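You operate a simulated robot arm through the tools that you are given. There is no shell and no other tool. Be economical: measure what you need, move in short steps, check, and stop when the job is done.

You run a simulated two-armed robot. Do the job below in one go: nothing can be reset, and whatever is moved stays where it is left.

JOB
Carry the silver large pot with both arms and set it on the top of the freezer.

Only the result counts: the job must be done as asked and must still hold three seconds after the hand-in. Knocking over, shifting, dropping, spilling or breaking anything else fails it.

ROBOT AND FRAMES
Two 6-joint arms with two-finger grippers on one trunk, on a base that drives. Base frame: it is fixed to the floor where the robot stands at the start and does not move with it; the origin is under the middle of the robot, x ahead of it, y to its left, z up; the surface under the hand at the start is at about z = 900. Units: mm, degrees, N and s.
The left shoulder is at the start at [70, 176, 1115], the right one opposite. With the tool pointing down near the work surface each hand reaches from about 460 to 800 mm from the robot's upright axis, wherever it stands, measured 20 degrees to its own side. Places, roughly: top of the freezer [-1300, -3300, 800]. Payload 2.45 kg a hand.
The TCP of each hand is the grasp point between the finger pads, 26 mm short of the fingertips. In the tool frame z runs along the fingers and y along their closing line. The gripper opens to 96 mm. The gripper's body begins 69 mm behind the TCP.
Orientation is that of the tool frame in the base frame, as [roll, pitch, yaw] about the fixed x, y, z axes, in that order (R = Rz(yaw) Ry(pitch) Rx(roll)). With the fingers straight down and closing along the base's y, the tool's x points along the base's -x, its y along +y and its z along -z.

CONTROLS
- The arms move only by the tool jog_arm. It takes "left_moves", "right_moves" or both (then of equal length, played together; a hand with none holds still); each is a list of rows, each an object of numbers (a shift or turn left out is 0, a gripper value left out holds the last): "jaw": the closure, from 0 (fully open) to 1 (shut); "tx", "ty", "tz": the shift along the tool's x, y, z in mm; "wx", "wy", "wz": the turn, a rotation vector about the tool's x, y, z in degrees. In form: [{"jaw": .., "tx": .., "ty": .., "tz": .., "wx": .., "wy": .., "wz": ..}, ...]. A call has 1 to 8 rows; each row shifts and turns the commanded pose from where the row before left it, along the tool's axes as they then stand. Rows are played at 5 a second. More than 50 mm and 8.6 degrees between two rows, or a gripper value outside its range, and nothing of the call is played. A pose out of reach is approached as far as the arm can. The call stops where the force on the tool passes 40 N (or 10 N more than at its start, if that is more) or the arm is blocked; 0.2 s more then pass. The fingers move at their own pace and stop on an object; they squeeze with about 45 N. The grip force told is the motor's: it shows also when the fingers shut on nothing. Time passes only in rows, and 0.2 s behind the last, so rows that do not move let the fingers close. The reply holds the time, the measured pose of the TCP, the force on the tool along the base axes, the opening and the grip force, in the units named above and with some noise, with the torque about the TCP (base axes, N m) and any sound that the robot's microphone picked up.
- Cameras (640 x 400 px; columns grow to the right, rows downward): "scene" is now at [124.6, -28.6, 1419.5]; the picture's right is [-0.35, -0.94, 0.00], its down [-0.66, 0.24, -0.71] and it looks along [0.66, -0.24, -0.71] (base axes); focal length 266 px, centre (320, 200). "left" rides on the left gripper at [82, -3, -98] in its tool frame; the picture's right is [0.04, 1.00, 0.00], its down [-0.73, 0.03, -0.68] and it looks along [-0.68, 0.03, 0.73] (tool axes); focal length 256 px, centre (320, 200). "right" rides on the right gripper at [82, 3, -98] in its tool frame; the picture's right is [-0.04, 1.00, 0.00], its down [-0.73, -0.03, -0.68] and it looks along [-0.68, -0.03, 0.73] (tool axes); focal length 256 px, centre (320, 200). There is no depth. A picture from a camera that has moved, and an enlarged one, comes with that camera's place and axes in the base frame and with its lens.
- capture(camera): a new picture of that camera. It takes no simulated time.
- raise_lower(by): slides the trunk up (or, below 0, down) by that many mm; the arms and the scene camera ride with it, the base frame stays. It gives what a move gives, with no picture.
- base_move(legs): drives the robot by 1 to 6 legs, each [ahead, left, turn to the left] in mm, mm and degrees, along the robot's own axes; the way and the turn of a leg run together, so that a leg with both is an arc; at most 1500 mm and 180 degrees a leg. The arms and the cameras ride along, it lands a little off, and it stops where it bumps. It gives what a move gives.
- pan_tilt(pan, tilt): turns the head with the scene camera to pan (to the left, within 86 degrees either way) and tilt (down, from -29 to 69), counted from straight ahead of the robot. It gives what a move gives.
- close_up(camera, box): a new picture of the part [left, top, right, bottom] of that camera's present view, enlarged. It takes no simulated time.
- close_job(): hands the job in; it is judged then, once.

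Work in short steps. Places have to be worked out from the pictures, the camera data and where the tool is seen: move nearer, look again, correct. Check each grasp and each placing, and mend what went wrong. You have 120 turns and 92 pictures in all, those below and enlarged ones among them. Open the grippers and draw the arms clear of the work before you hand the job in, unless the task says otherwise; then end with one line.

The tools are called after "Request:" by a JSON object that holds its "api" and its "payload". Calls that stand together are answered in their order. jog_arm: Moves the arms, as the interface text tells. Its arguments: {"type":"object","properties":{"left_moves":{"type":"array"},"right_moves":{"type":"array"}},"required":[]} The other tools are called the same way: raise_lower (by) slides the trunk up or down; base_move (legs) drives the base; pan_tilt (pan, tilt) turns the head that bears the scene camera; capture (camera) takes a picture; close_up (camera, box) takes an enlarged picture of a part of a camera's view; close_job () hands the job in.

At the start:

```text
time_s: 0.0
left_tcp_pos: [648.6, 77.5, 1072.1]
left_orientation: [-179.9, 0.1, 180.0]
left_ft_force: [0.3, -0.3, -0.3]
left_ft_torque: [0.01, -0.04, 0.0]
left_width: 95.7
left_grip_force: 0.0
right_tcp_pos: [534.6, -358.8, 1072.8]
right_orientation: [180.0, 0.0, 180.0]
right_ft_force: [0.0, -0.4, 0.0]
right_ft_torque: [0.03, -0.03, -0.01]
right_width: 96.0
right_grip_force: 0.1
trunk travel left (down, up): [-600.0, 240.0]
robot x, y, heading: [1.0, -3.2, 0.2]
head pan, tilt: [-20.3, 45.0]
```

scene: 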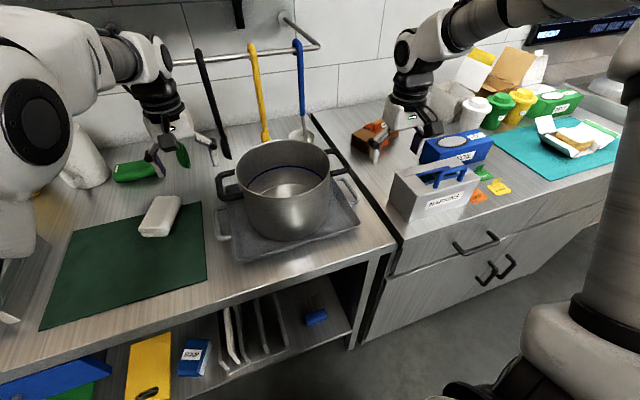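
right: 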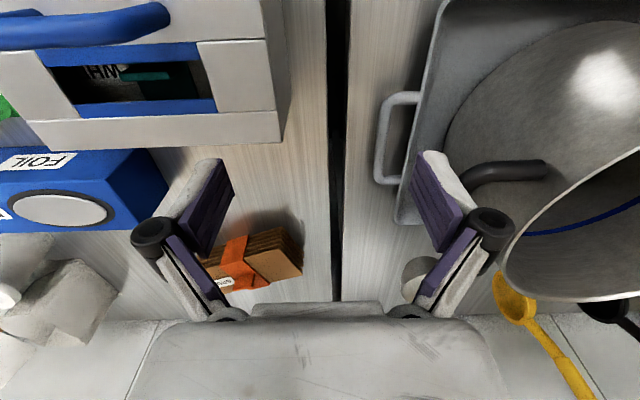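
left: 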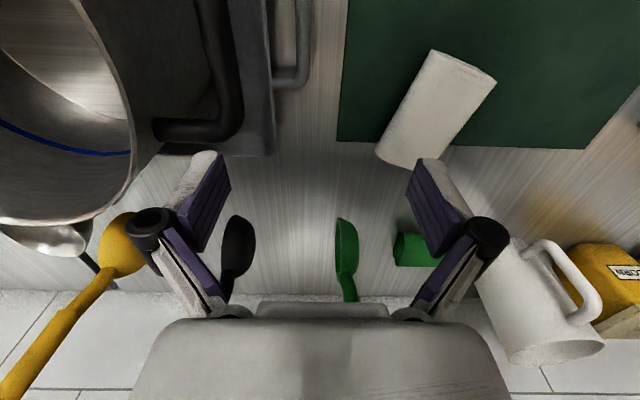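

I'll take a closer look at the pot and its handles first.

Request:
{"api": "close_up", "payload": {"camera": "scene", "box": [200, 110, 380, 260]}}

Request:
{"api": "pan_tilt", "payload": {"pan": -86, "tilt": 25}}

Request:
{"api": "capture", "payload": {"camera": "scene"}}

```text
2.67 times, centred on (290, 185) of scene
camera zoom: at [124.6, -28.6, 1419.5], right [-0.35, -0.94, 0.0], down [-0.66, 0.24, -0.71], along [0.66, -0.24, -0.71], focal length 710 px, centre (400, 240)
```

zoom: 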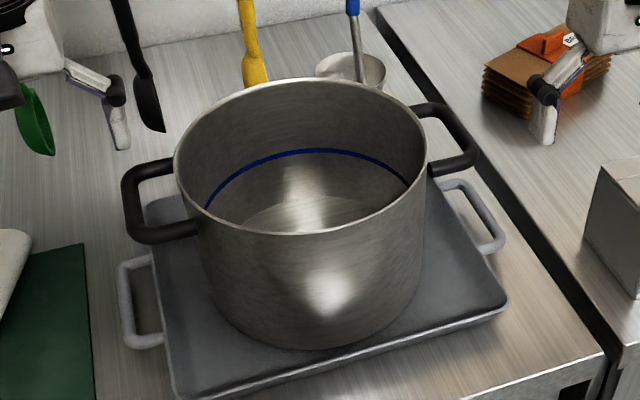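

```text
time_s: 1.4
left_tcp_pos: [648.7, 77.2, 1071.8]
left_orientation: [180.0, 0.0, 179.9]
left_ft_force: [-0.1, 0.3, -0.4]
left_ft_torque: [0.0, 0.0, 0.0]
left_width: 95.8
left_grip_force: 0.0
right_tcp_pos: [535.6, -358.9, 1072.3]
right_orientation: [180.0, 0.0, -180.0]
right_ft_force: [-0.2, 0.6, -0.2]
right_ft_torque: [0.02, 0.02, 0.01]
right_width: 95.9
right_grip_force: 0.1
trunk travel left (down, up): [-600.0, 240.0]
robot x, y, heading: [-1.4, -3.0, -0.1]
head pan, tilt: [-85.9, 25.0]
```

```text
87 pictures are left
camera scene: at [55.0, -92.3, 1450.1], right [-1.0, -0.07, 0.0], down [-0.03, 0.42, -0.91], along [0.06, -0.9, -0.42], focal length 266 px, centre (320, 200)
```

scene: 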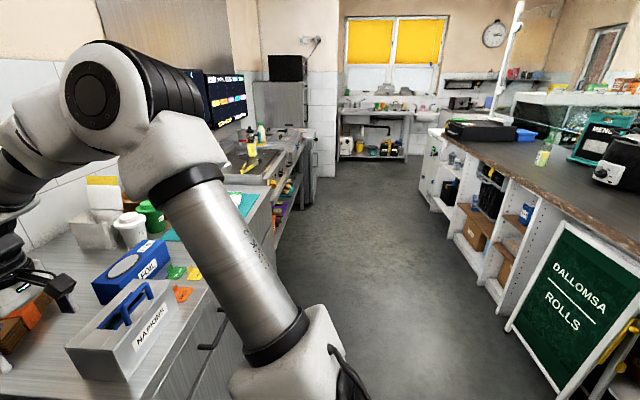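

Now I look toward the freezer area around pixel (456,138).

Request:
{"api": "close_up", "payload": {"camera": "scene", "box": [360, 70, 600, 220]}}

```text
2.67 times, centred on (480, 145) of scene
camera zoom: at [55.0, -92.3, 1450.1], right [-1.0, -0.07, 0.0], down [-0.03, 0.42, -0.91], along [0.06, -0.9, -0.42], focal length 710 px, centre (-107, 347)
```

zoom: 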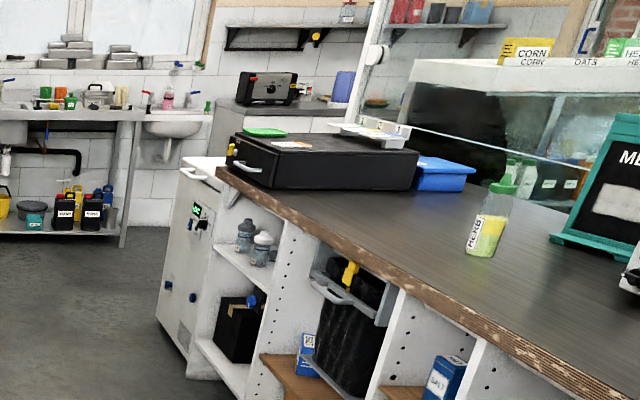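

Triangulating from the scene and left pictures: the left handle's outer bar runs x≈560–635 at y≈30, z≈1034; the right one is at y≈-253; so the pot centre is ≈(598,-112). I raise the trunk and shift the base right so that the pot is centred.

Request:
{"api": "raise_lower", "payload": {"by": 150}}

Request:
{"api": "base_move", "payload": {"legs": [[0, -109, 0]]}}

Request:
{"api": "pan_tilt", "payload": {"pan": 0, "tilt": 50}}

Request:
{"api": "capture", "payload": {"camera": "scene"}}

Request:
{"api": "capture", "payload": {"camera": "left"}}

Request:
{"api": "capture", "payload": {"camera": "right"}}

```text
time_s: 3.1
left_tcp_pos: [648.8, 77.1, 1221.7]
left_orientation: [180.0, 0.0, -180.0]
left_ft_force: [0.0, -0.5, 0.5]
left_ft_torque: [-0.01, -0.03, 0.01]
left_width: 96.2
left_grip_force: 0.1
right_tcp_pos: [535.7, -360.8, 1223.7]
right_orientation: [180.0, 0.0, -179.9]
right_ft_force: [-0.3, -0.1, -0.2]
right_ft_torque: [0.01, 0.01, -0.04]
right_width: 96.2
right_grip_force: 0.1
trunk travel left (down, up): [-750.0, 90.0]
robot x, y, heading: [2.3, -4.9, 0.0]
head pan, tilt: [-85.9, 25.0]
```

```text
time_s: 4.3
left_tcp_pos: [650.0, -30.4, 1223.0]
left_orientation: [-179.9, 0.0, 179.8]
left_ft_force: [-0.2, 0.9, -0.2]
left_ft_torque: [-0.03, 0.04, 0.03]
left_width: 95.8
left_grip_force: 0.0
right_tcp_pos: [534.3, -466.3, 1223.2]
right_orientation: [-179.9, 0.1, 179.8]
right_ft_force: [0.2, 0.1, -0.3]
right_ft_torque: [-0.02, -0.02, 0.0]
right_width: 95.9
right_grip_force: 0.1
trunk travel left (down, up): [-750.0, 90.0]
robot x, y, heading: [-0.0, -106.8, 0.0]
head pan, tilt: [-85.9, 25.0]
```

```text
time_s: 5.9
left_tcp_pos: [649.6, -31.5, 1223.4]
left_orientation: [-179.9, -0.1, 179.7]
left_ft_force: [-1.1, -0.1, -0.1]
left_ft_torque: [0.01, 0.0, 0.02]
left_width: 96.2
left_grip_force: 0.0
right_tcp_pos: [535.3, -468.8, 1222.3]
right_orientation: [-180.0, 0.1, 180.0]
right_ft_force: [-0.3, 0.4, -0.5]
right_ft_torque: [0.02, 0.02, 0.01]
right_width: 96.3
right_grip_force: 0.1
trunk travel left (down, up): [-750.0, 90.0]
robot x, y, heading: [-1.3, -109.2, -0.2]
head pan, tilt: [0.0, 50.0]
```

```text
85 pictures are left
camera scene: at [125.2, -108.4, 1562.6], right [0.0, -1.0, 0.0], down [-0.77, 0.0, -0.64], along [0.64, 0.0, -0.77], focal length 266 px, centre (320, 200)
```

scene: 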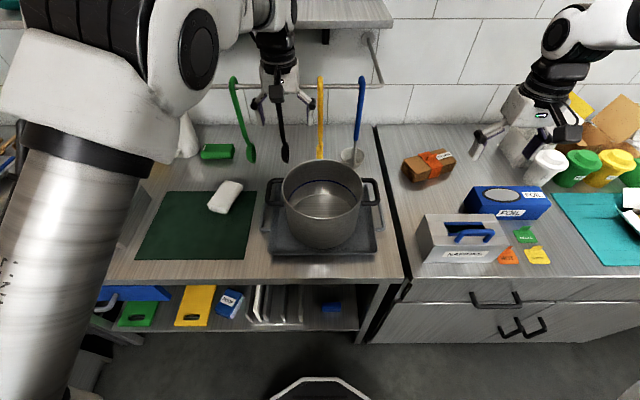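

```text
84 pictures are left
camera left: at [567.7, -35.1, 1320.3], right [-0.04, 1.0, 0.0], down [0.73, 0.03, 0.68], along [0.68, 0.02, -0.73], focal length 256 px, centre (320, 200)
```

left: 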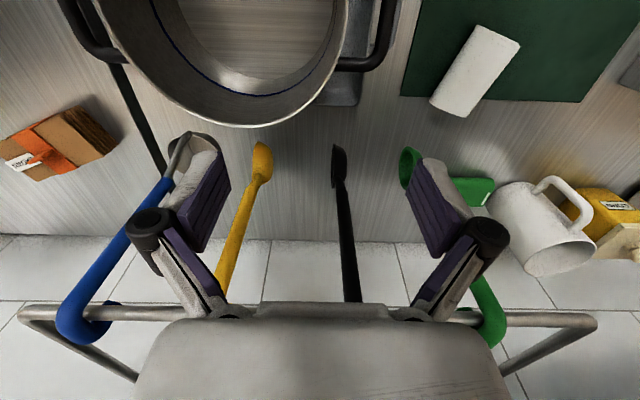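

```text
83 pictures are left
camera right: at [454.1, -464.7, 1320.5], right [0.04, 1.0, 0.0], down [0.73, -0.03, 0.68], along [0.68, -0.03, -0.73], focal length 256 px, centre (320, 200)
```

right: 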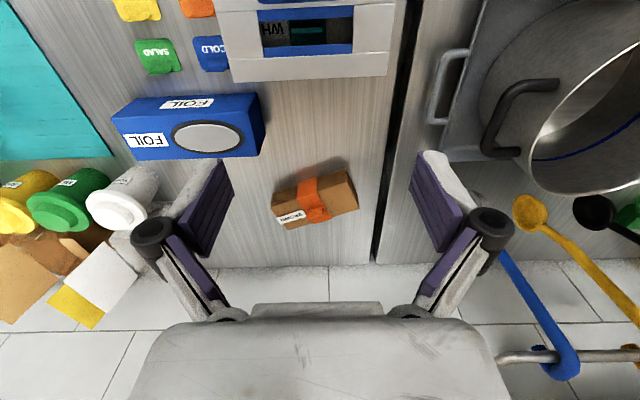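

I zoom in on the pot from the centred head camera to refine handle positions.

Request:
{"api": "close_up", "payload": {"camera": "scene", "box": [256, 150, 392, 235]}}

```text
4.71 times, centred on (324, 192) of scene
camera zoom: at [125.2, -108.4, 1562.6], right [0.0, -1.0, 0.0], down [-0.77, 0.0, -0.64], along [0.64, 0.0, -0.77], focal length 1254 px, centre (301, 235)
```

zoom: 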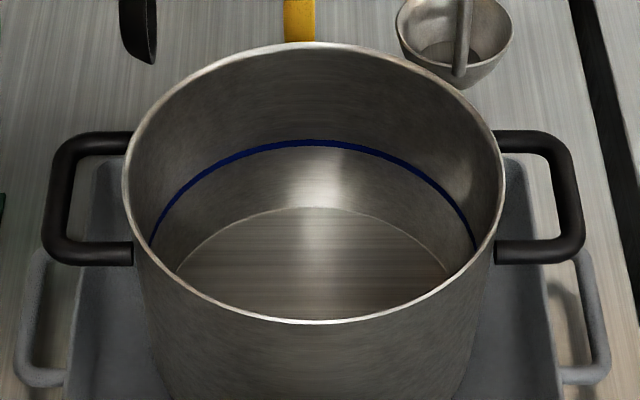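

Handle bar centres come out at about (596, 27) and (596, -258), z≈1034, rim ≈1053 with about 32 mm finger gap. I place both hands above with jaws pre-set to about 34 mm.

Request:
{"api": "jog_arm", "payload": {"left_moves": [{"jaw": 0.645, "tx": 9, "ty": 9.7}, {"tx": 9, "ty": 9.7}, {"tx": 9, "ty": 9.7}, {"tx": 9, "ty": 9.7}, {"tx": 9, "ty": 9.7}, {"tx": 9, "ty": 9.7}, {"tz": 40}, {"tz": 40}], "right_moves": [{"jaw": 0.645, "tx": -10, "ty": 35}, {"tx": -10, "ty": 35}, {"tx": -10, "ty": 35}, {"tx": -10, "ty": 35}, {"tx": -10, "ty": 35}, {"tx": -11, "ty": 35}, {"tz": 40}, {"tz": 40}]}}

Request:
{"api": "capture", "payload": {"camera": "left"}}

Request:
{"api": "capture", "payload": {"camera": "right"}}

Request:
{"api": "close_up", "payload": {"camera": "scene", "box": [240, 110, 400, 235]}}

```text
time_s: 7.7
left_tcp_pos: [597.9, 26.6, 1140.9]
left_orientation: [179.9, -0.1, 179.8]
left_ft_force: [0.6, 0.6, 0.1]
left_ft_torque: [0.0, 0.04, 0.0]
left_width: 33.9
left_grip_force: 0.0
right_tcp_pos: [597.4, -258.8, 1143.9]
right_orientation: [179.9, -0.1, 179.9]
right_ft_force: [0.6, -0.8, 0.2]
right_ft_torque: [0.01, 0.06, 0.0]
right_width: 33.8
right_grip_force: 0.0
trunk travel left (down, up): [-750.0, 90.0]
robot x, y, heading: [-1.4, -109.6, -0.1]
head pan, tilt: [0.0, 50.0]
```

```text
81 pictures are left
camera left: at [516.7, 23.2, 1237.9], right [-0.04, 1.0, 0.0], down [0.73, 0.03, 0.68], along [0.68, 0.02, -0.74], focal length 256 px, centre (320, 200)
```

left: 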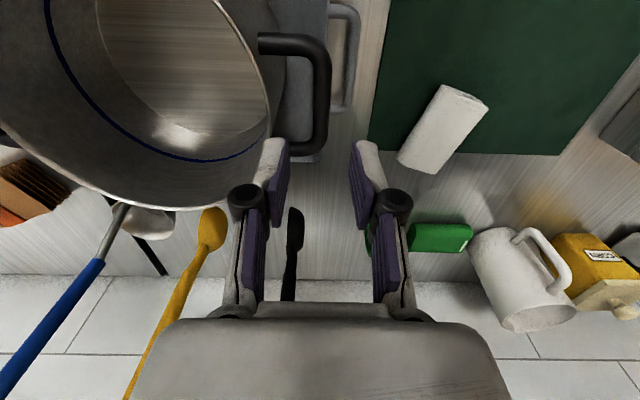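

```text
80 pictures are left
camera right: at [518.0, -255.3, 1241.8], right [0.04, 1.0, 0.0], down [0.73, -0.03, 0.68], along [0.68, -0.03, -0.74], focal length 256 px, centre (320, 200)
```

right: 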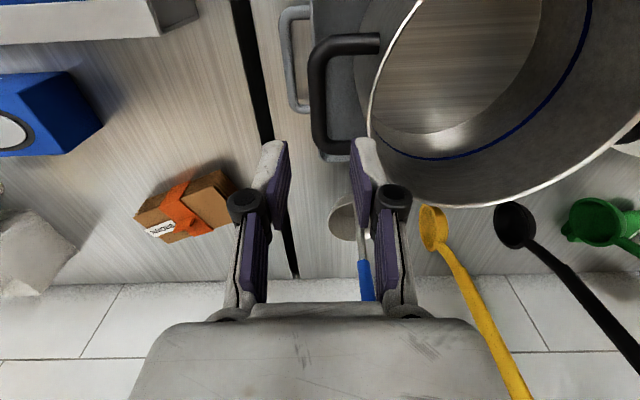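

```text
3.20 times, centred on (320, 172) of scene
camera zoom: at [128.5, -108.9, 1562.4], right [0.0, -1.0, 0.0], down [-0.77, 0.0, -0.64], along [0.64, 0.0, -0.77], focal length 853 px, centre (320, 288)
```

zoom: 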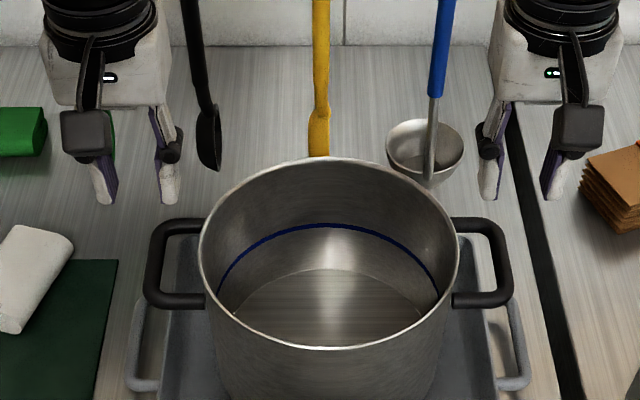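

Wrist views put the bars at y≈25 and y≈-260.6, within 2 mm of the hands. I correct by 1.5 mm and descend most of the way, then check.

Request:
{"api": "jog_arm", "payload": {"left_moves": [{"tx": 1, "ty": -1.5, "tz": 20}, {"tz": 20}, {"tz": 15}], "right_moves": [{"tx": 1, "ty": -1.5, "tz": 22}, {"tz": 21}, {"tz": 15}]}}

Request:
{"api": "close_up", "payload": {"camera": "scene", "box": [240, 110, 400, 235]}}

Request:
{"api": "capture", "payload": {"camera": "left"}}

Request:
{"api": "capture", "payload": {"camera": "right"}}

```text
time_s: 8.5
left_tcp_pos: [593.9, 25.1, 1088.4]
left_orientation: [-179.9, 0.0, 179.7]
left_ft_force: [-0.4, 0.9, -0.5]
left_ft_torque: [-0.01, 0.01, 0.01]
left_width: 34.2
left_grip_force: 0.0
right_tcp_pos: [594.7, -259.2, 1086.4]
right_orientation: [-179.9, 0.0, 179.8]
right_ft_force: [0.5, 0.9, 0.8]
right_ft_torque: [0.01, 0.0, -0.02]
right_width: 34.0
right_grip_force: 0.1
trunk travel left (down, up): [-750.0, 90.0]
robot x, y, heading: [-0.4, -107.9, 0.1]
head pan, tilt: [0.0, 50.0]
```

```text
3.20 times, centred on (320, 172) of scene
camera zoom: at [124.8, -108.2, 1562.7], right [0.0, -1.0, 0.0], down [-0.77, 0.0, -0.64], along [0.64, 0.0, -0.77], focal length 853 px, centre (320, 288)
```

zoom: 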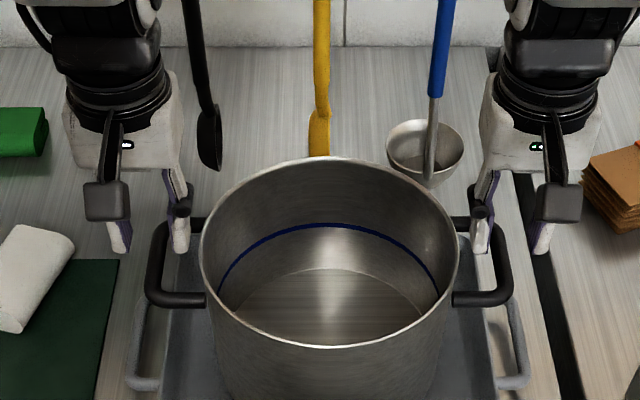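

```text
77 pictures are left
camera left: at [513.1, 22.0, 1185.7], right [-0.04, 1.0, 0.0], down [0.73, 0.03, 0.68], along [0.68, 0.02, -0.73], focal length 256 px, centre (320, 200)
```

left: 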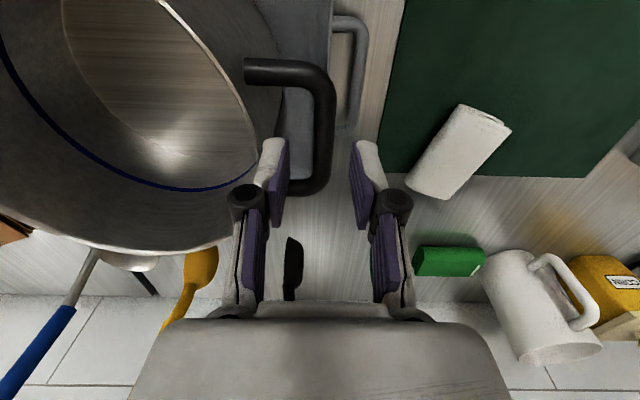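

```text
76 pictures are left
camera right: at [514.5, -256.6, 1184.2], right [0.04, 1.0, 0.0], down [0.73, -0.03, 0.68], along [0.68, -0.03, -0.73], focal length 256 px, centre (320, 200)
```

right: 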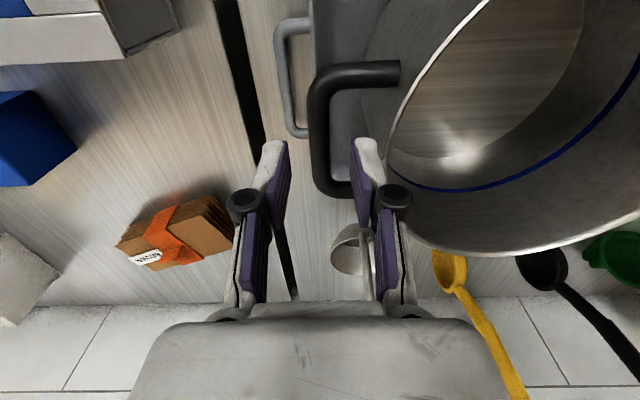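

Both bars are centred between the jaws. I descend the remaining ~43 mm slowly, watching forces.

Request:
{"api": "jog_arm", "payload": {"left_moves": [{"tz": 15}, {"tz": 15}, {"tz": 13}], "right_moves": [{"tz": 14, "ty": -0.8}, {"tz": 14}, {"tz": 13}]}}

Request:
{"api": "close_up", "payload": {"camera": "scene", "box": [240, 110, 400, 235]}}

Request:
{"api": "capture", "payload": {"camera": "left"}}

Request:
{"api": "capture", "payload": {"camera": "right"}}

```text
time_s: 9.3
left_tcp_pos: [596.0, 24.1, 1045.2]
left_orientation: [-179.9, 0.0, 179.8]
left_ft_force: [-0.3, 0.1, -0.3]
left_ft_torque: [-0.01, -0.01, -0.01]
left_width: 33.8
left_grip_force: 0.1
right_tcp_pos: [594.6, -260.6, 1042.1]
right_orientation: [180.0, 0.0, 180.0]
right_ft_force: [0.2, -0.7, 0.2]
right_ft_torque: [0.04, 0.0, 0.02]
right_width: 34.1
right_grip_force: 0.1
trunk travel left (down, up): [-750.0, 90.0]
robot x, y, heading: [2.3, -107.6, -0.3]
head pan, tilt: [0.0, 50.0]
```

```text
3.20 times, centred on (320, 172) of scene
camera zoom: at [125.7, -108.8, 1562.6], right [0.0, -1.0, 0.0], down [-0.77, 0.0, -0.64], along [0.64, 0.0, -0.77], focal length 853 px, centre (320, 288)
```

zoom: 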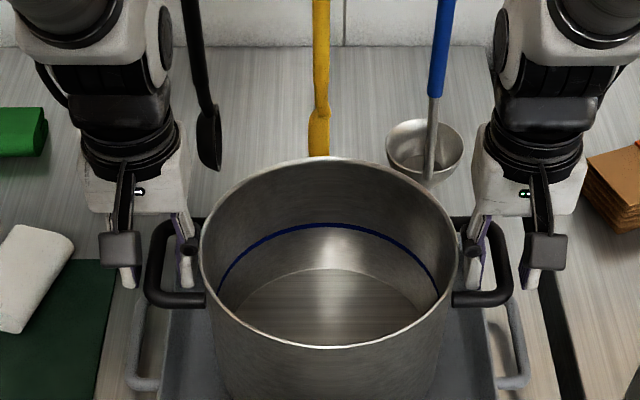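

```text
74 pictures are left
camera left: at [513.6, 21.1, 1142.3], right [-0.04, 1.0, 0.0], down [0.73, 0.03, 0.68], along [0.68, 0.02, -0.73], focal length 256 px, centre (320, 200)
```

left: 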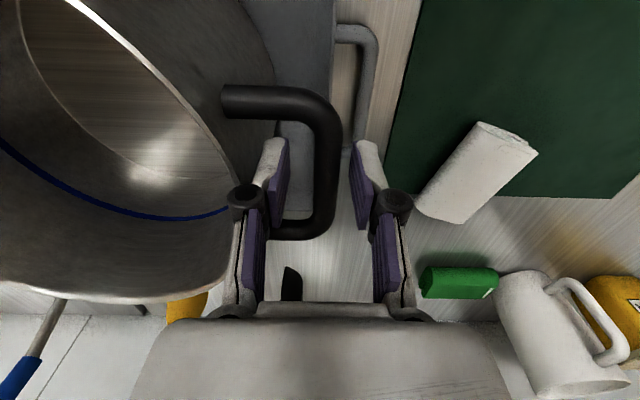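

```text
73 pictures are left
camera right: at [514.3, -257.2, 1141.0], right [0.04, 1.0, 0.0], down [0.73, -0.03, 0.68], along [0.68, -0.03, -0.73], focal length 256 px, centre (320, 200)
```

right: 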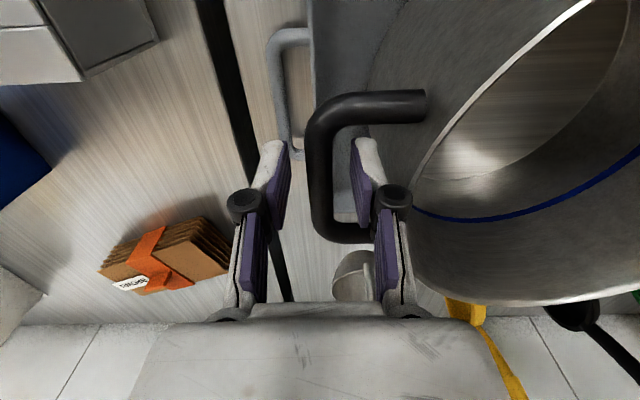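

Bars sit between the fingers about 10 mm from the TCP toward the tips. I go a few mm deeper and close both jaws.

Request:
{"api": "jog_arm", "payload": {"left_moves": [{"tz": 4}, {"jaw": 1}, {}, {}, {}], "right_moves": [{"tz": 2}, {"jaw": 1}, {}, {}, {}]}}

Request:
{"api": "capture", "payload": {"camera": "left"}}

Request:
{"api": "capture", "payload": {"camera": "right"}}

```text
time_s: 10.0
left_tcp_pos: [595.4, 27.3, 1041.6]
left_orientation: [179.9, 0.0, 179.9]
left_ft_force: [0.2, 5.2, 0.1]
left_ft_torque: [-0.01, 0.02, 0.21]
left_width: 12.9
left_grip_force: 40.0
right_tcp_pos: [593.9, -261.4, 1043.1]
right_orientation: [-179.9, 0.0, -180.0]
right_ft_force: [-0.7, -3.4, 3.4]
right_ft_torque: [0.0, -0.03, 0.11]
right_width: 13.1
right_grip_force: 39.6
trunk travel left (down, up): [-750.0, 90.0]
robot x, y, heading: [-3.0, -112.2, 0.1]
head pan, tilt: [0.0, 50.0]
stopped in row 3 (left hand): the force on the tool passed its limit at 42 N (the readings are from after the stop); the commanded pose is now the measured one
```

```text
72 pictures are left
camera left: at [512.9, 23.3, 1138.9], right [-0.04, 1.0, 0.0], down [0.73, 0.03, 0.68], along [0.68, 0.03, -0.73], focal length 256 px, centre (320, 200)
```

left: 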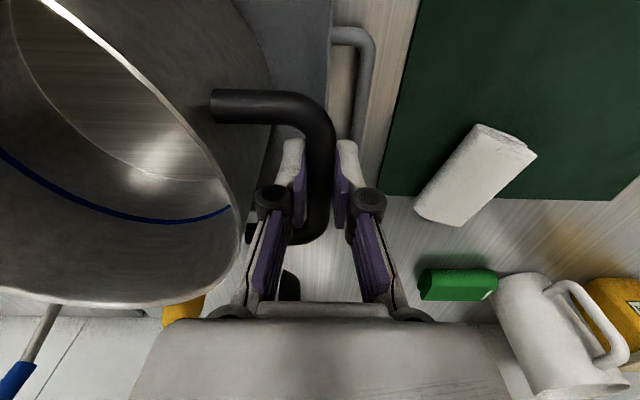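

```text
71 pictures are left
camera right: at [513.8, -258.2, 1140.4], right [0.04, 1.0, 0.0], down [0.73, -0.03, 0.68], along [0.68, -0.03, -0.73], focal length 256 px, centre (320, 200)
```

right: 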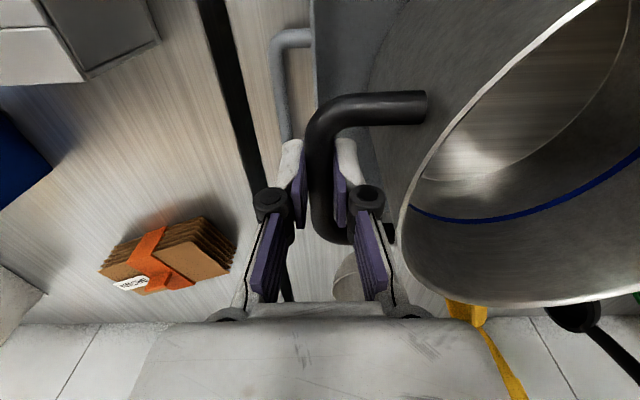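

Both jaws hold the 13 mm bars at ~40 N. I lift slightly with the trunk and check the load and grip.

Request:
{"api": "jog_arm", "payload": {"left_moves": [{"jaw": 1}], "right_moves": [{"jaw": 1}]}}

Request:
{"api": "raise_lower", "payload": {"by": 30}}

Request:
{"api": "capture", "payload": {"camera": "scene"}}

```text
time_s: 10.4
left_tcp_pos: [595.3, 26.3, 1042.3]
left_orientation: [-180.0, -0.1, 179.8]
left_ft_force: [1.0, 6.6, -0.1]
left_ft_torque: [0.03, 0.06, 0.3]
left_width: 13.0
left_grip_force: 39.2
right_tcp_pos: [594.0, -261.6, 1042.9]
right_orientation: [-179.9, 0.0, 180.0]
right_ft_force: [-1.2, -7.1, 4.2]
right_ft_torque: [-0.06, -0.06, 0.11]
right_width: 12.6
right_grip_force: 39.1
trunk travel left (down, up): [-750.0, 90.0]
robot x, y, heading: [2.1, -106.3, 0.2]
head pan, tilt: [0.0, 50.0]
```

```text
time_s: 11.2
left_tcp_pos: [596.3, 26.3, 1070.4]
left_orientation: [180.0, 0.0, 179.8]
left_ft_force: [1.5, 9.7, -7.0]
left_ft_torque: [0.05, 0.14, 0.24]
left_width: 12.9
left_grip_force: 39.9
right_tcp_pos: [594.8, -262.7, 1071.1]
right_orientation: [-179.9, -0.2, 180.0]
right_ft_force: [-1.4, -9.8, -6.4]
right_ft_torque: [-0.08, 0.0, 0.12]
right_width: 12.7
right_grip_force: 39.8
trunk travel left (down, up): [-780.0, 60.0]
robot x, y, heading: [0.2, -108.2, -0.4]
head pan, tilt: [0.0, 50.0]
```

```text
70 pictures are left
camera scene: at [126.9, -108.5, 1592.4], right [0.0, -1.0, 0.0], down [-0.77, 0.0, -0.64], along [0.64, 0.0, -0.77], focal length 266 px, centre (320, 200)
```

scene: 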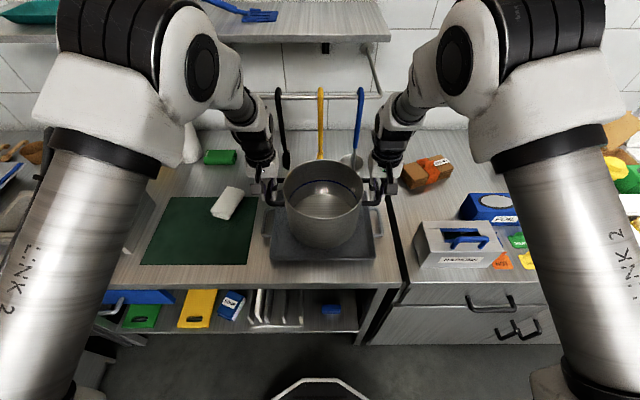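

The pot is off the tray (about 7 N per hand). I raise it the rest of the way, back out from the counter, then look around before turning.

Request:
{"api": "raise_lower", "payload": {"by": 60}}

Request:
{"api": "base_move", "payload": {"legs": [[-200, 0, 0], [-240, 0, 0]]}}

Request:
{"api": "capture", "payload": {"camera": "scene"}}

Request:
{"api": "pan_tilt", "payload": {"pan": -86, "tilt": 30}}

Request:
{"api": "capture", "payload": {"camera": "scene"}}

```text
time_s: 12.2
left_tcp_pos: [597.3, 26.1, 1129.9]
left_orientation: [-179.9, -0.2, 179.8]
left_ft_force: [1.0, 12.8, -6.3]
left_ft_torque: [0.06, -0.13, 0.26]
left_width: 12.8
left_grip_force: 40.2
right_tcp_pos: [595.3, -261.2, 1131.3]
right_orientation: [-179.9, -0.3, 180.0]
right_ft_force: [-1.5, -12.5, -6.1]
right_ft_torque: [-0.13, 0.23, 0.17]
right_width: 12.7
right_grip_force: 39.7
trunk travel left (down, up): [-840.0, 0.0]
robot x, y, heading: [1.7, -106.8, 0.3]
head pan, tilt: [0.0, 50.0]
```

```text
time_s: 15.1
left_tcp_pos: [160.4, 25.3, 1129.8]
left_orientation: [180.0, -0.2, 179.6]
left_ft_force: [1.1, 18.0, -5.7]
left_ft_torque: [0.19, 0.06, 0.3]
left_width: 12.9
left_grip_force: 39.4
right_tcp_pos: [159.1, -262.6, 1130.3]
right_orientation: [-179.9, -0.3, 179.8]
right_ft_force: [-1.8, -18.6, -7.1]
right_ft_torque: [-0.18, 0.04, 0.15]
right_width: 13.4
right_grip_force: 39.9
trunk travel left (down, up): [-840.0, 0.0]
robot x, y, heading: [-438.9, -109.2, -0.1]
head pan, tilt: [0.0, 50.0]
```

```text
69 pictures are left
camera scene: at [-308.0, -107.6, 1652.0], right [-0.01, -1.0, 0.0], down [-0.77, 0.0, -0.64], along [0.64, 0.0, -0.77], focal length 266 px, centre (320, 200)
```

scene: 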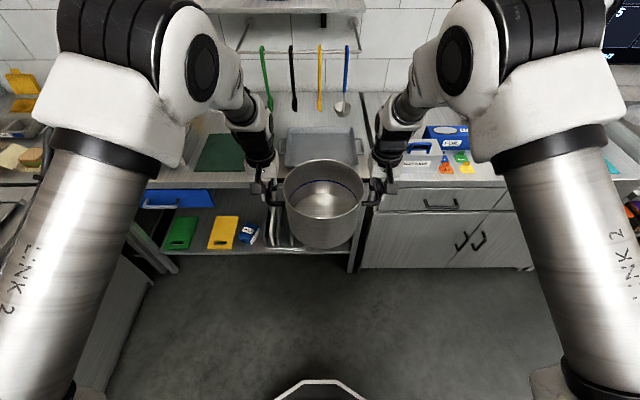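

```text
time_s: 16.7
left_tcp_pos: [157.4, 26.0, 1130.7]
left_orientation: [-180.0, -0.1, 179.6]
left_ft_force: [1.0, 5.2, -5.8]
left_ft_torque: [0.03, -0.14, 0.26]
left_width: 12.6
left_grip_force: 39.9
right_tcp_pos: [155.9, -261.4, 1131.8]
right_orientation: [-179.9, 0.0, 179.7]
right_ft_force: [-1.1, -5.1, -5.5]
right_ft_torque: [-0.05, 0.18, 0.1]
right_width: 12.9
right_grip_force: 39.6
trunk travel left (down, up): [-840.0, 0.0]
robot x, y, heading: [-439.8, -106.6, -0.5]
head pan, tilt: [-85.9, 30.0]
```

```text
68 pictures are left
camera scene: at [-382.6, -197.5, 1682.0], right [-1.0, -0.07, 0.0], down [-0.03, 0.5, -0.87], along [0.06, -0.86, -0.5], focal length 266 px, centre (320, 200)
```

scene: 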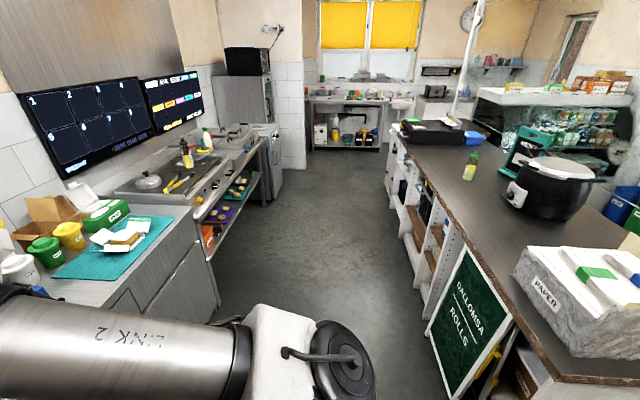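

The aisle spans about x -1000 to 400 and is clear; I turn right in place by 90° in two steps and look ahead.

Request:
{"api": "base_move", "payload": {"legs": [[0, 0, -45], [0, 0, -45]]}}

Request:
{"api": "pan_tilt", "payload": {"pan": 0, "tilt": 30}}

Request:
{"api": "capture", "payload": {"camera": "scene"}}

```text
time_s: 21.3
left_tcp_pos: [-311.4, -706.0, 1130.1]
left_orientation: [-180.0, -0.2, 89.1]
left_ft_force: [8.4, -1.3, -5.6]
left_ft_torque: [-0.02, -0.06, 0.23]
left_width: 13.0
left_grip_force: 39.1
right_tcp_pos: [-600.0, -699.8, 1132.0]
right_orientation: [-179.9, -0.1, 89.4]
right_ft_force: [-8.5, 1.1, -5.6]
right_ft_torque: [0.13, 0.06, 0.11]
right_width: 12.7
right_grip_force: 39.3
trunk travel left (down, up): [-840.0, 0.0]
robot x, y, heading: [-436.4, -109.6, -91.0]
head pan, tilt: [-85.9, 30.0]
```

```text
time_s: 22.9
left_tcp_pos: [-311.8, -705.1, 1129.8]
left_orientation: [180.0, -0.2, 89.1]
left_ft_force: [2.1, -1.7, -5.8]
left_ft_torque: [-0.11, -0.02, 0.24]
left_width: 12.9
left_grip_force: 40.1
right_tcp_pos: [-599.8, -700.1, 1131.2]
right_orientation: [-179.9, -0.2, 89.3]
right_ft_force: [-2.3, 1.1, -5.2]
right_ft_torque: [0.19, 0.05, 0.08]
right_width: 12.7
right_grip_force: 39.5
trunk travel left (down, up): [-840.0, 0.0]
robot x, y, heading: [-439.6, -107.9, -91.1]
head pan, tilt: [0.0, 30.0]
```

```text
67 pictures are left
camera scene: at [-442.9, -249.8, 1681.9], right [-1.0, 0.01, 0.0], down [0.01, 0.5, -0.87], along [-0.01, -0.87, -0.5], focal length 266 px, centre (320, 200)
```

scene: 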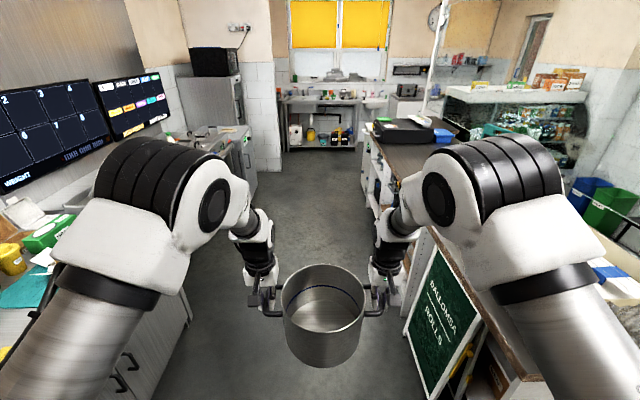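

The way along the aisle is clear and the pot hangs level. I straighten by 1° and drive about 2.1 m ahead, then look at the freezer.

Request:
{"api": "base_move", "payload": {"legs": [[0, 0, 1], [1000, 0, 0], [1000, 0, 0]]}}

Request:
{"api": "pan_tilt", "payload": {"pan": -40, "tilt": 35}}

Request:
{"api": "capture", "payload": {"camera": "scene"}}

```text
time_s: 33.1
left_tcp_pos: [-277.3, -2686.7, 1130.4]
left_orientation: [180.0, -0.1, 91.2]
left_ft_force: [4.4, -0.9, -5.9]
left_ft_torque: [0.02, -0.07, 0.23]
left_width: 12.9
left_grip_force: 39.4
right_tcp_pos: [-565.0, -2692.8, 1132.0]
right_orientation: [-179.9, -0.1, 91.3]
right_ft_force: [-4.6, 0.7, -5.5]
right_ft_torque: [-0.01, 0.04, 0.12]
right_width: 12.8
right_grip_force: 39.8
trunk travel left (down, up): [-840.0, 0.0]
robot x, y, heading: [-422.7, -2095.5, -88.8]
head pan, tilt: [0.0, 30.0]
```

```text
time_s: 34.2
left_tcp_pos: [-277.1, -2686.1, 1130.9]
left_orientation: [-180.0, -0.1, 91.1]
left_ft_force: [0.9, -0.7, -5.0]
left_ft_torque: [0.02, 0.0, 0.2]
left_width: 12.8
left_grip_force: 39.4
right_tcp_pos: [-564.7, -2692.9, 1131.0]
right_orientation: [-179.9, -0.2, 91.3]
right_ft_force: [-0.8, 1.2, -5.9]
right_ft_torque: [0.06, 0.05, 0.06]
right_width: 12.8
right_grip_force: 39.8
trunk travel left (down, up): [-840.0, 0.0]
robot x, y, heading: [-424.1, -2091.1, -88.8]
head pan, tilt: [-40.0, 35.0]
```

```text
66 pictures are left
camera scene: at [-481.2, -2214.6, 1674.2], right [-0.78, 0.63, 0.0], down [0.36, 0.45, -0.82], along [-0.51, -0.64, -0.57], focal length 266 px, centre (320, 200)
```

scene: 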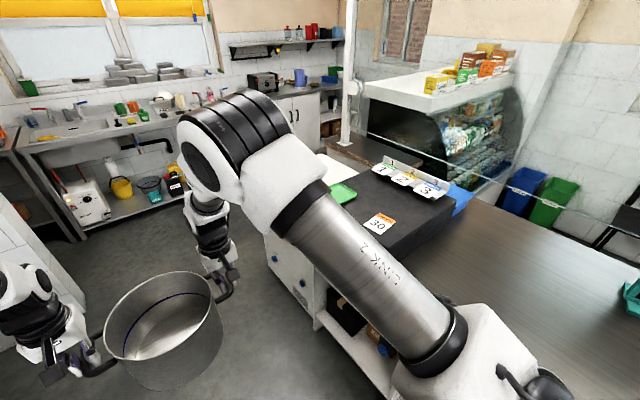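

The freezer top (white, beside the dark box on the counter) is partly hidden by the arm. There is free space ahead, so I drive to its height in y, turn to face it, and look.

Request:
{"api": "base_move", "payload": {"legs": [[1200, 0, 0], [0, 0, -45], [0, 0, -46]]}}

Request:
{"api": "pan_tilt", "payload": {"pan": 0, "tilt": 45}}

Request:
{"api": "capture", "payload": {"camera": "scene"}}

```text
time_s: 44.4
left_tcp_pos: [-987.9, -3424.2, 1129.6]
left_orientation: [179.9, -0.2, 0.5]
left_ft_force: [-1.1, -2.9, -6.2]
left_ft_torque: [0.0, -0.01, 0.21]
left_width: 12.8
left_grip_force: 39.8
right_tcp_pos: [-991.0, -3136.2, 1130.9]
right_orientation: [-179.9, -0.1, 0.6]
right_ft_force: [1.0, 2.8, -5.6]
right_ft_torque: [0.04, -0.06, 0.1]
right_width: 12.9
right_grip_force: 39.1
trunk travel left (down, up): [-840.0, 0.0]
robot x, y, heading: [-394.0, -3282.7, -179.5]
head pan, tilt: [-40.0, 35.0]
```

```text
time_s: 45.5
left_tcp_pos: [-988.6, -3423.5, 1129.9]
left_orientation: [-180.0, -0.1, 0.5]
left_ft_force: [-0.4, 0.2, -6.1]
left_ft_torque: [0.0, -0.02, 0.17]
left_width: 12.9
left_grip_force: 39.2
right_tcp_pos: [-990.1, -3136.7, 1130.9]
right_orientation: [-179.9, -0.2, 0.6]
right_ft_force: [0.6, 1.1, -6.3]
right_ft_torque: [-0.02, -0.08, 0.02]
right_width: 12.7
right_grip_force: 39.5
trunk travel left (down, up): [-840.0, 0.0]
robot x, y, heading: [-392.1, -3281.1, -179.4]
head pan, tilt: [0.0, 45.0]
```

```text
65 pictures are left
camera scene: at [-529.0, -3284.3, 1659.3], right [-0.01, 1.0, 0.0], down [0.71, 0.01, -0.71], along [-0.71, -0.01, -0.71], focal length 266 px, centre (320, 200)
```

scene: 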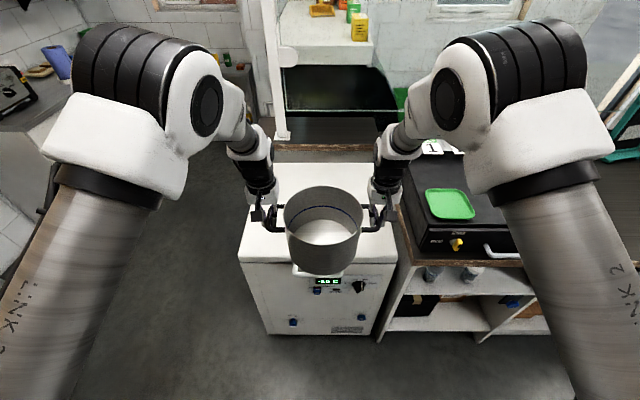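

The freezer top is ahead, z≈800, front edge x≈-1080, y from about -3590 to -3000. I zoom in to check that the top is free and flat.

Request:
{"api": "close_up", "payload": {"camera": "scene", "box": [220, 130, 440, 290]}}

Request:
{"api": "capture", "payload": {"camera": "left"}}

Request:
{"api": "capture", "payload": {"camera": "right"}}

```text
2.50 times, centred on (330, 210) of scene
camera zoom: at [-529.0, -3284.3, 1659.3], right [-0.01, 1.0, 0.0], down [0.71, 0.01, -0.71], along [-0.71, -0.01, -0.71], focal length 666 px, centre (295, 175)
```

zoom: 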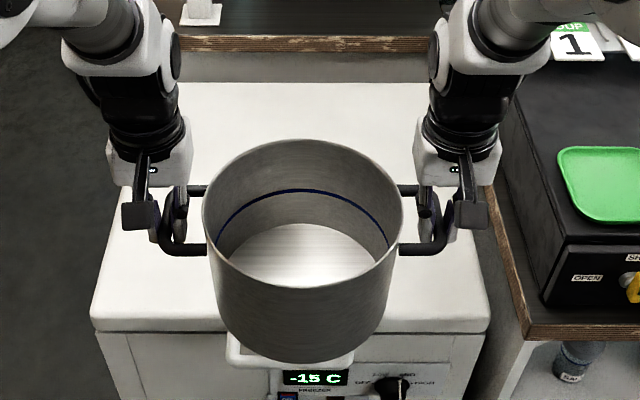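

```text
63 pictures are left
camera left: at [-907.4, -3419.7, 1227.9], right [0.05, -1.0, 0.0], down [-0.73, -0.04, 0.68], along [-0.68, -0.03, -0.74], focal length 256 px, centre (320, 200)
```

left: 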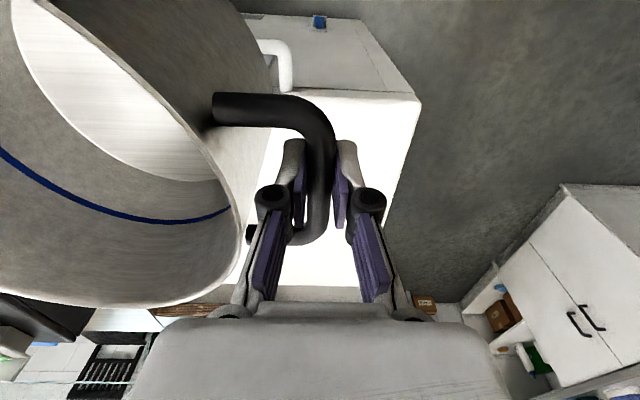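

```text
62 pictures are left
camera right: at [-907.9, -3138.6, 1229.1], right [-0.03, -1.0, 0.0], down [-0.74, 0.02, 0.68], along [-0.68, 0.02, -0.74], focal length 256 px, centre (320, 200)
```

right: 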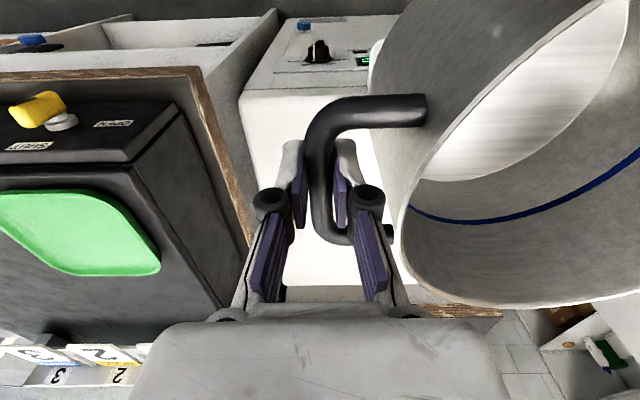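

The top is flat and empty; the counter and its box begin around y≈-3000, well clear of the right hand. I drive 300 mm ahead so the pot is over the freezer at x≈-1290, and look.

Request:
{"api": "base_move", "payload": {"legs": [[150, 0, 0], [150, 0, 0]]}}

Request:
{"api": "capture", "payload": {"camera": "scene"}}

Request:
{"api": "capture", "payload": {"camera": "right"}}

```text
time_s: 47.8
left_tcp_pos: [-1283.0, -3428.4, 1131.4]
left_orientation: [180.0, 0.0, 0.6]
left_ft_force: [-0.6, 0.0, -5.5]
left_ft_torque: [0.01, -0.07, 0.2]
left_width: 12.8
left_grip_force: 39.3
right_tcp_pos: [-1286.1, -3139.7, 1132.5]
right_orientation: [-179.8, -0.2, 0.8]
right_ft_force: [0.7, 0.9, -5.4]
right_ft_torque: [0.01, 0.01, 0.07]
right_width: 12.9
right_grip_force: 40.1
trunk travel left (down, up): [-840.0, 0.0]
robot x, y, heading: [-689.7, -3285.7, -179.2]
head pan, tilt: [0.0, 45.0]
```

```text
61 pictures are left
camera scene: at [-823.1, -3287.4, 1659.6], right [-0.01, 1.0, 0.0], down [0.71, 0.01, -0.71], along [-0.71, -0.01, -0.71], focal length 266 px, centre (320, 200)
```

scene: 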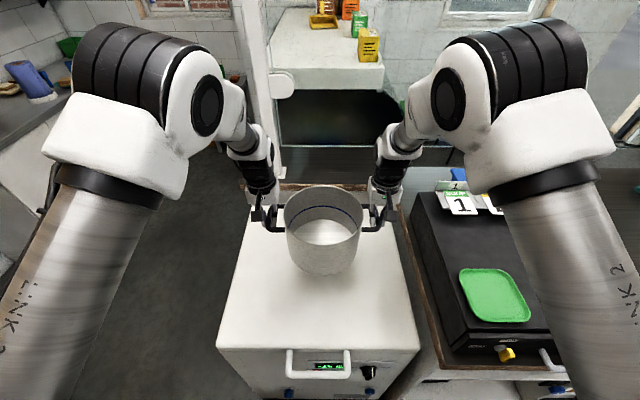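

```text
60 pictures are left
camera right: at [-1203.0, -3142.4, 1230.1], right [-0.03, -1.0, 0.0], down [-0.73, 0.02, 0.68], along [-0.68, 0.02, -0.74], focal length 256 px, centre (320, 200)
```

right: 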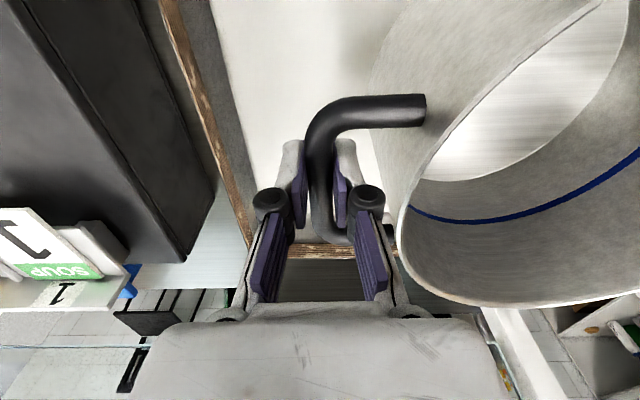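

Pot is centred over the top, about 195 mm above it, and the right arm has ample clearance above the counter box (~1030). I lower by 150 mm.

Request:
{"api": "raise_lower", "payload": {"by": -100}}

Request:
{"api": "raise_lower", "payload": {"by": -50}}

Request:
{"api": "capture", "payload": {"camera": "scene"}}

Request:
{"api": "capture", "payload": {"camera": "left"}}

```text
time_s: 49.1
left_tcp_pos: [-1284.1, -3427.8, 1029.1]
left_orientation: [-180.0, 0.0, 0.6]
left_ft_force: [-1.7, -0.9, -6.0]
left_ft_torque: [0.02, 0.03, 0.18]
left_width: 12.7
left_grip_force: 39.6
right_tcp_pos: [-1286.2, -3140.6, 1030.4]
right_orientation: [-179.9, -0.2, 0.6]
right_ft_force: [1.0, 0.1, -6.1]
right_ft_torque: [0.03, -0.13, 0.08]
right_width: 13.3
right_grip_force: 39.8
trunk travel left (down, up): [-740.0, 100.0]
robot x, y, heading: [-689.5, -3286.5, -179.3]
head pan, tilt: [0.0, 45.0]
```

```text
time_s: 50.0
left_tcp_pos: [-1281.7, -3428.7, 987.4]
left_orientation: [180.0, 0.5, 0.6]
left_ft_force: [-8.3, -6.6, 26.3]
left_ft_torque: [-0.06, 0.6, 0.2]
left_width: 12.9
left_grip_force: 39.1
right_tcp_pos: [-1284.8, -3140.3, 986.9]
right_orientation: [-179.8, 0.6, 0.8]
right_ft_force: [-7.0, 7.6, 27.7]
right_ft_torque: [0.04, 0.65, 0.08]
right_width: 13.2
right_grip_force: 39.8
trunk travel left (down, up): [-690.0, 150.0]
robot x, y, heading: [-694.1, -3286.6, -179.4]
head pan, tilt: [0.0, 45.0]
```

```text
59 pictures are left
camera scene: at [-818.8, -3287.5, 1511.0], right [-0.01, 1.0, 0.0], down [0.7, 0.01, -0.71], along [-0.71, -0.01, -0.7], focal length 266 px, centre (320, 200)
```

scene: 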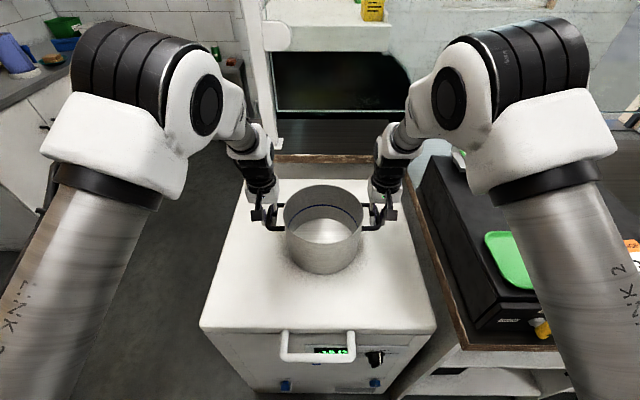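

```text
58 pictures are left
camera left: at [-1200.1, -3423.7, 1082.8], right [0.05, -1.0, 0.0], down [-0.73, -0.04, 0.68], along [-0.68, -0.03, -0.73], focal length 256 px, centre (320, 200)
```

left: 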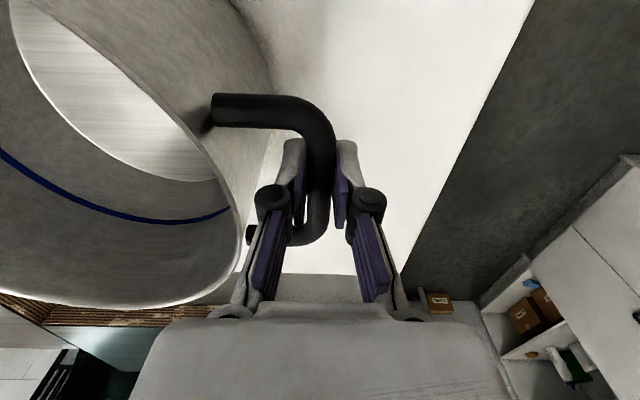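

The pot has touched down (freezer top ≈850) with ~27 N pressing per hand. I raise the trunk a few mm to relax it.

Request:
{"api": "raise_lower", "payload": {"by": -0.001}}

Request:
{"api": "raise_lower", "payload": {"by": 6}}

```text
time_s: 50.5
left_tcp_pos: [-1282.2, -3427.1, 984.8]
left_orientation: [-179.9, 0.3, 0.6]
left_ft_force: [-10.8, -8.0, 32.6]
left_ft_torque: [-0.09, 0.13, 0.14]
left_width: 13.1
left_grip_force: 39.8
right_tcp_pos: [-1284.8, -3140.8, 984.9]
right_orientation: [-179.9, 0.2, 0.7]
right_ft_force: [-11.7, 8.2, 32.5]
right_ft_torque: [0.09, 0.15, 0.09]
right_width: 12.8
right_grip_force: 39.6
trunk travel left (down, up): [-690.0, 150.0]
robot x, y, heading: [-690.1, -3289.0, -179.7]
head pan, tilt: [0.0, 45.0]
```

```text
time_s: 51.1
left_tcp_pos: [-1280.6, -3426.4, 984.4]
left_orientation: [179.9, -0.3, 0.6]
left_ft_force: [0.1, -1.0, -2.2]
left_ft_torque: [-0.03, 0.19, 0.15]
left_width: 12.9
left_grip_force: 39.1
right_tcp_pos: [-1283.1, -3138.7, 984.9]
right_orientation: [-179.8, -0.6, 0.6]
right_ft_force: [0.9, 0.6, -2.1]
right_ft_torque: [-0.01, 0.38, 0.04]
right_width: 12.5
right_grip_force: 40.1
trunk travel left (down, up): [-696.0, 144.0]
robot x, y, heading: [-686.5, -3286.5, -179.1]
head pan, tilt: [0.0, 45.0]
```

The pot now rests on the freezer with almost no load on the hands. I open the jaws to the earlier 34 mm, which clears the pot wall.

Request:
{"api": "jog_arm", "payload": {"left_moves": [{"jaw": 0.85}, {"jaw": 0.65}, {}], "right_moves": [{"jaw": 0.85}, {"jaw": 0.65}, {}]}}

Request:
{"api": "capture", "payload": {"camera": "left"}}

Request:
{"api": "capture", "payload": {"camera": "right"}}

```text
time_s: 51.9
left_tcp_pos: [-1283.9, -3427.3, 987.1]
left_orientation: [179.8, -0.1, 0.6]
left_ft_force: [0.2, 0.0, -0.4]
left_ft_torque: [0.01, -0.05, -0.04]
left_width: 33.6
left_grip_force: 0.0
right_tcp_pos: [-1286.1, -3140.5, 987.4]
right_orientation: [-179.9, -0.1, 0.7]
right_ft_force: [0.0, 0.4, 0.3]
right_ft_torque: [0.0, -0.05, 0.01]
right_width: 33.8
right_grip_force: 0.1
trunk travel left (down, up): [-696.0, 144.0]
robot x, y, heading: [-691.3, -3282.2, -179.5]
head pan, tilt: [0.0, 45.0]
```

```text
57 pictures are left
camera left: at [-1202.2, -3423.5, 1084.5], right [0.05, -1.0, 0.0], down [-0.73, -0.04, 0.68], along [-0.68, -0.03, -0.74], focal length 256 px, centre (320, 200)
```

left: 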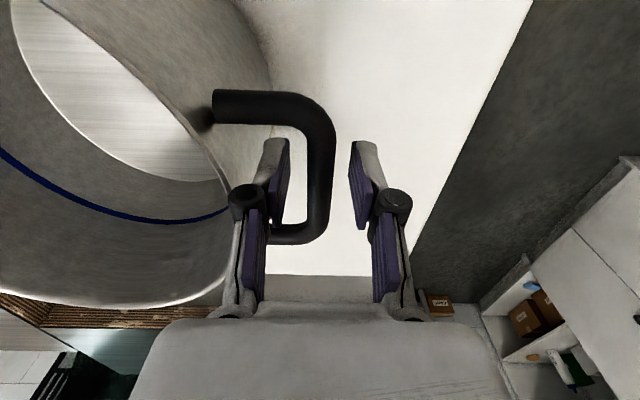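

```text
56 pictures are left
camera right: at [-1203.3, -3142.4, 1085.8], right [-0.03, -1.0, 0.0], down [-0.74, 0.02, 0.68], along [-0.68, 0.02, -0.74], focal length 256 px, centre (320, 200)
```

right: 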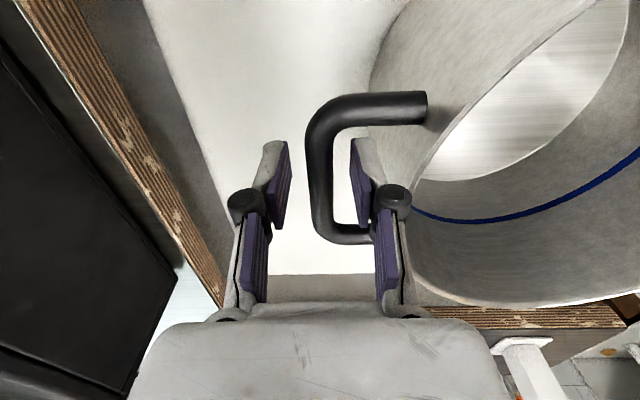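

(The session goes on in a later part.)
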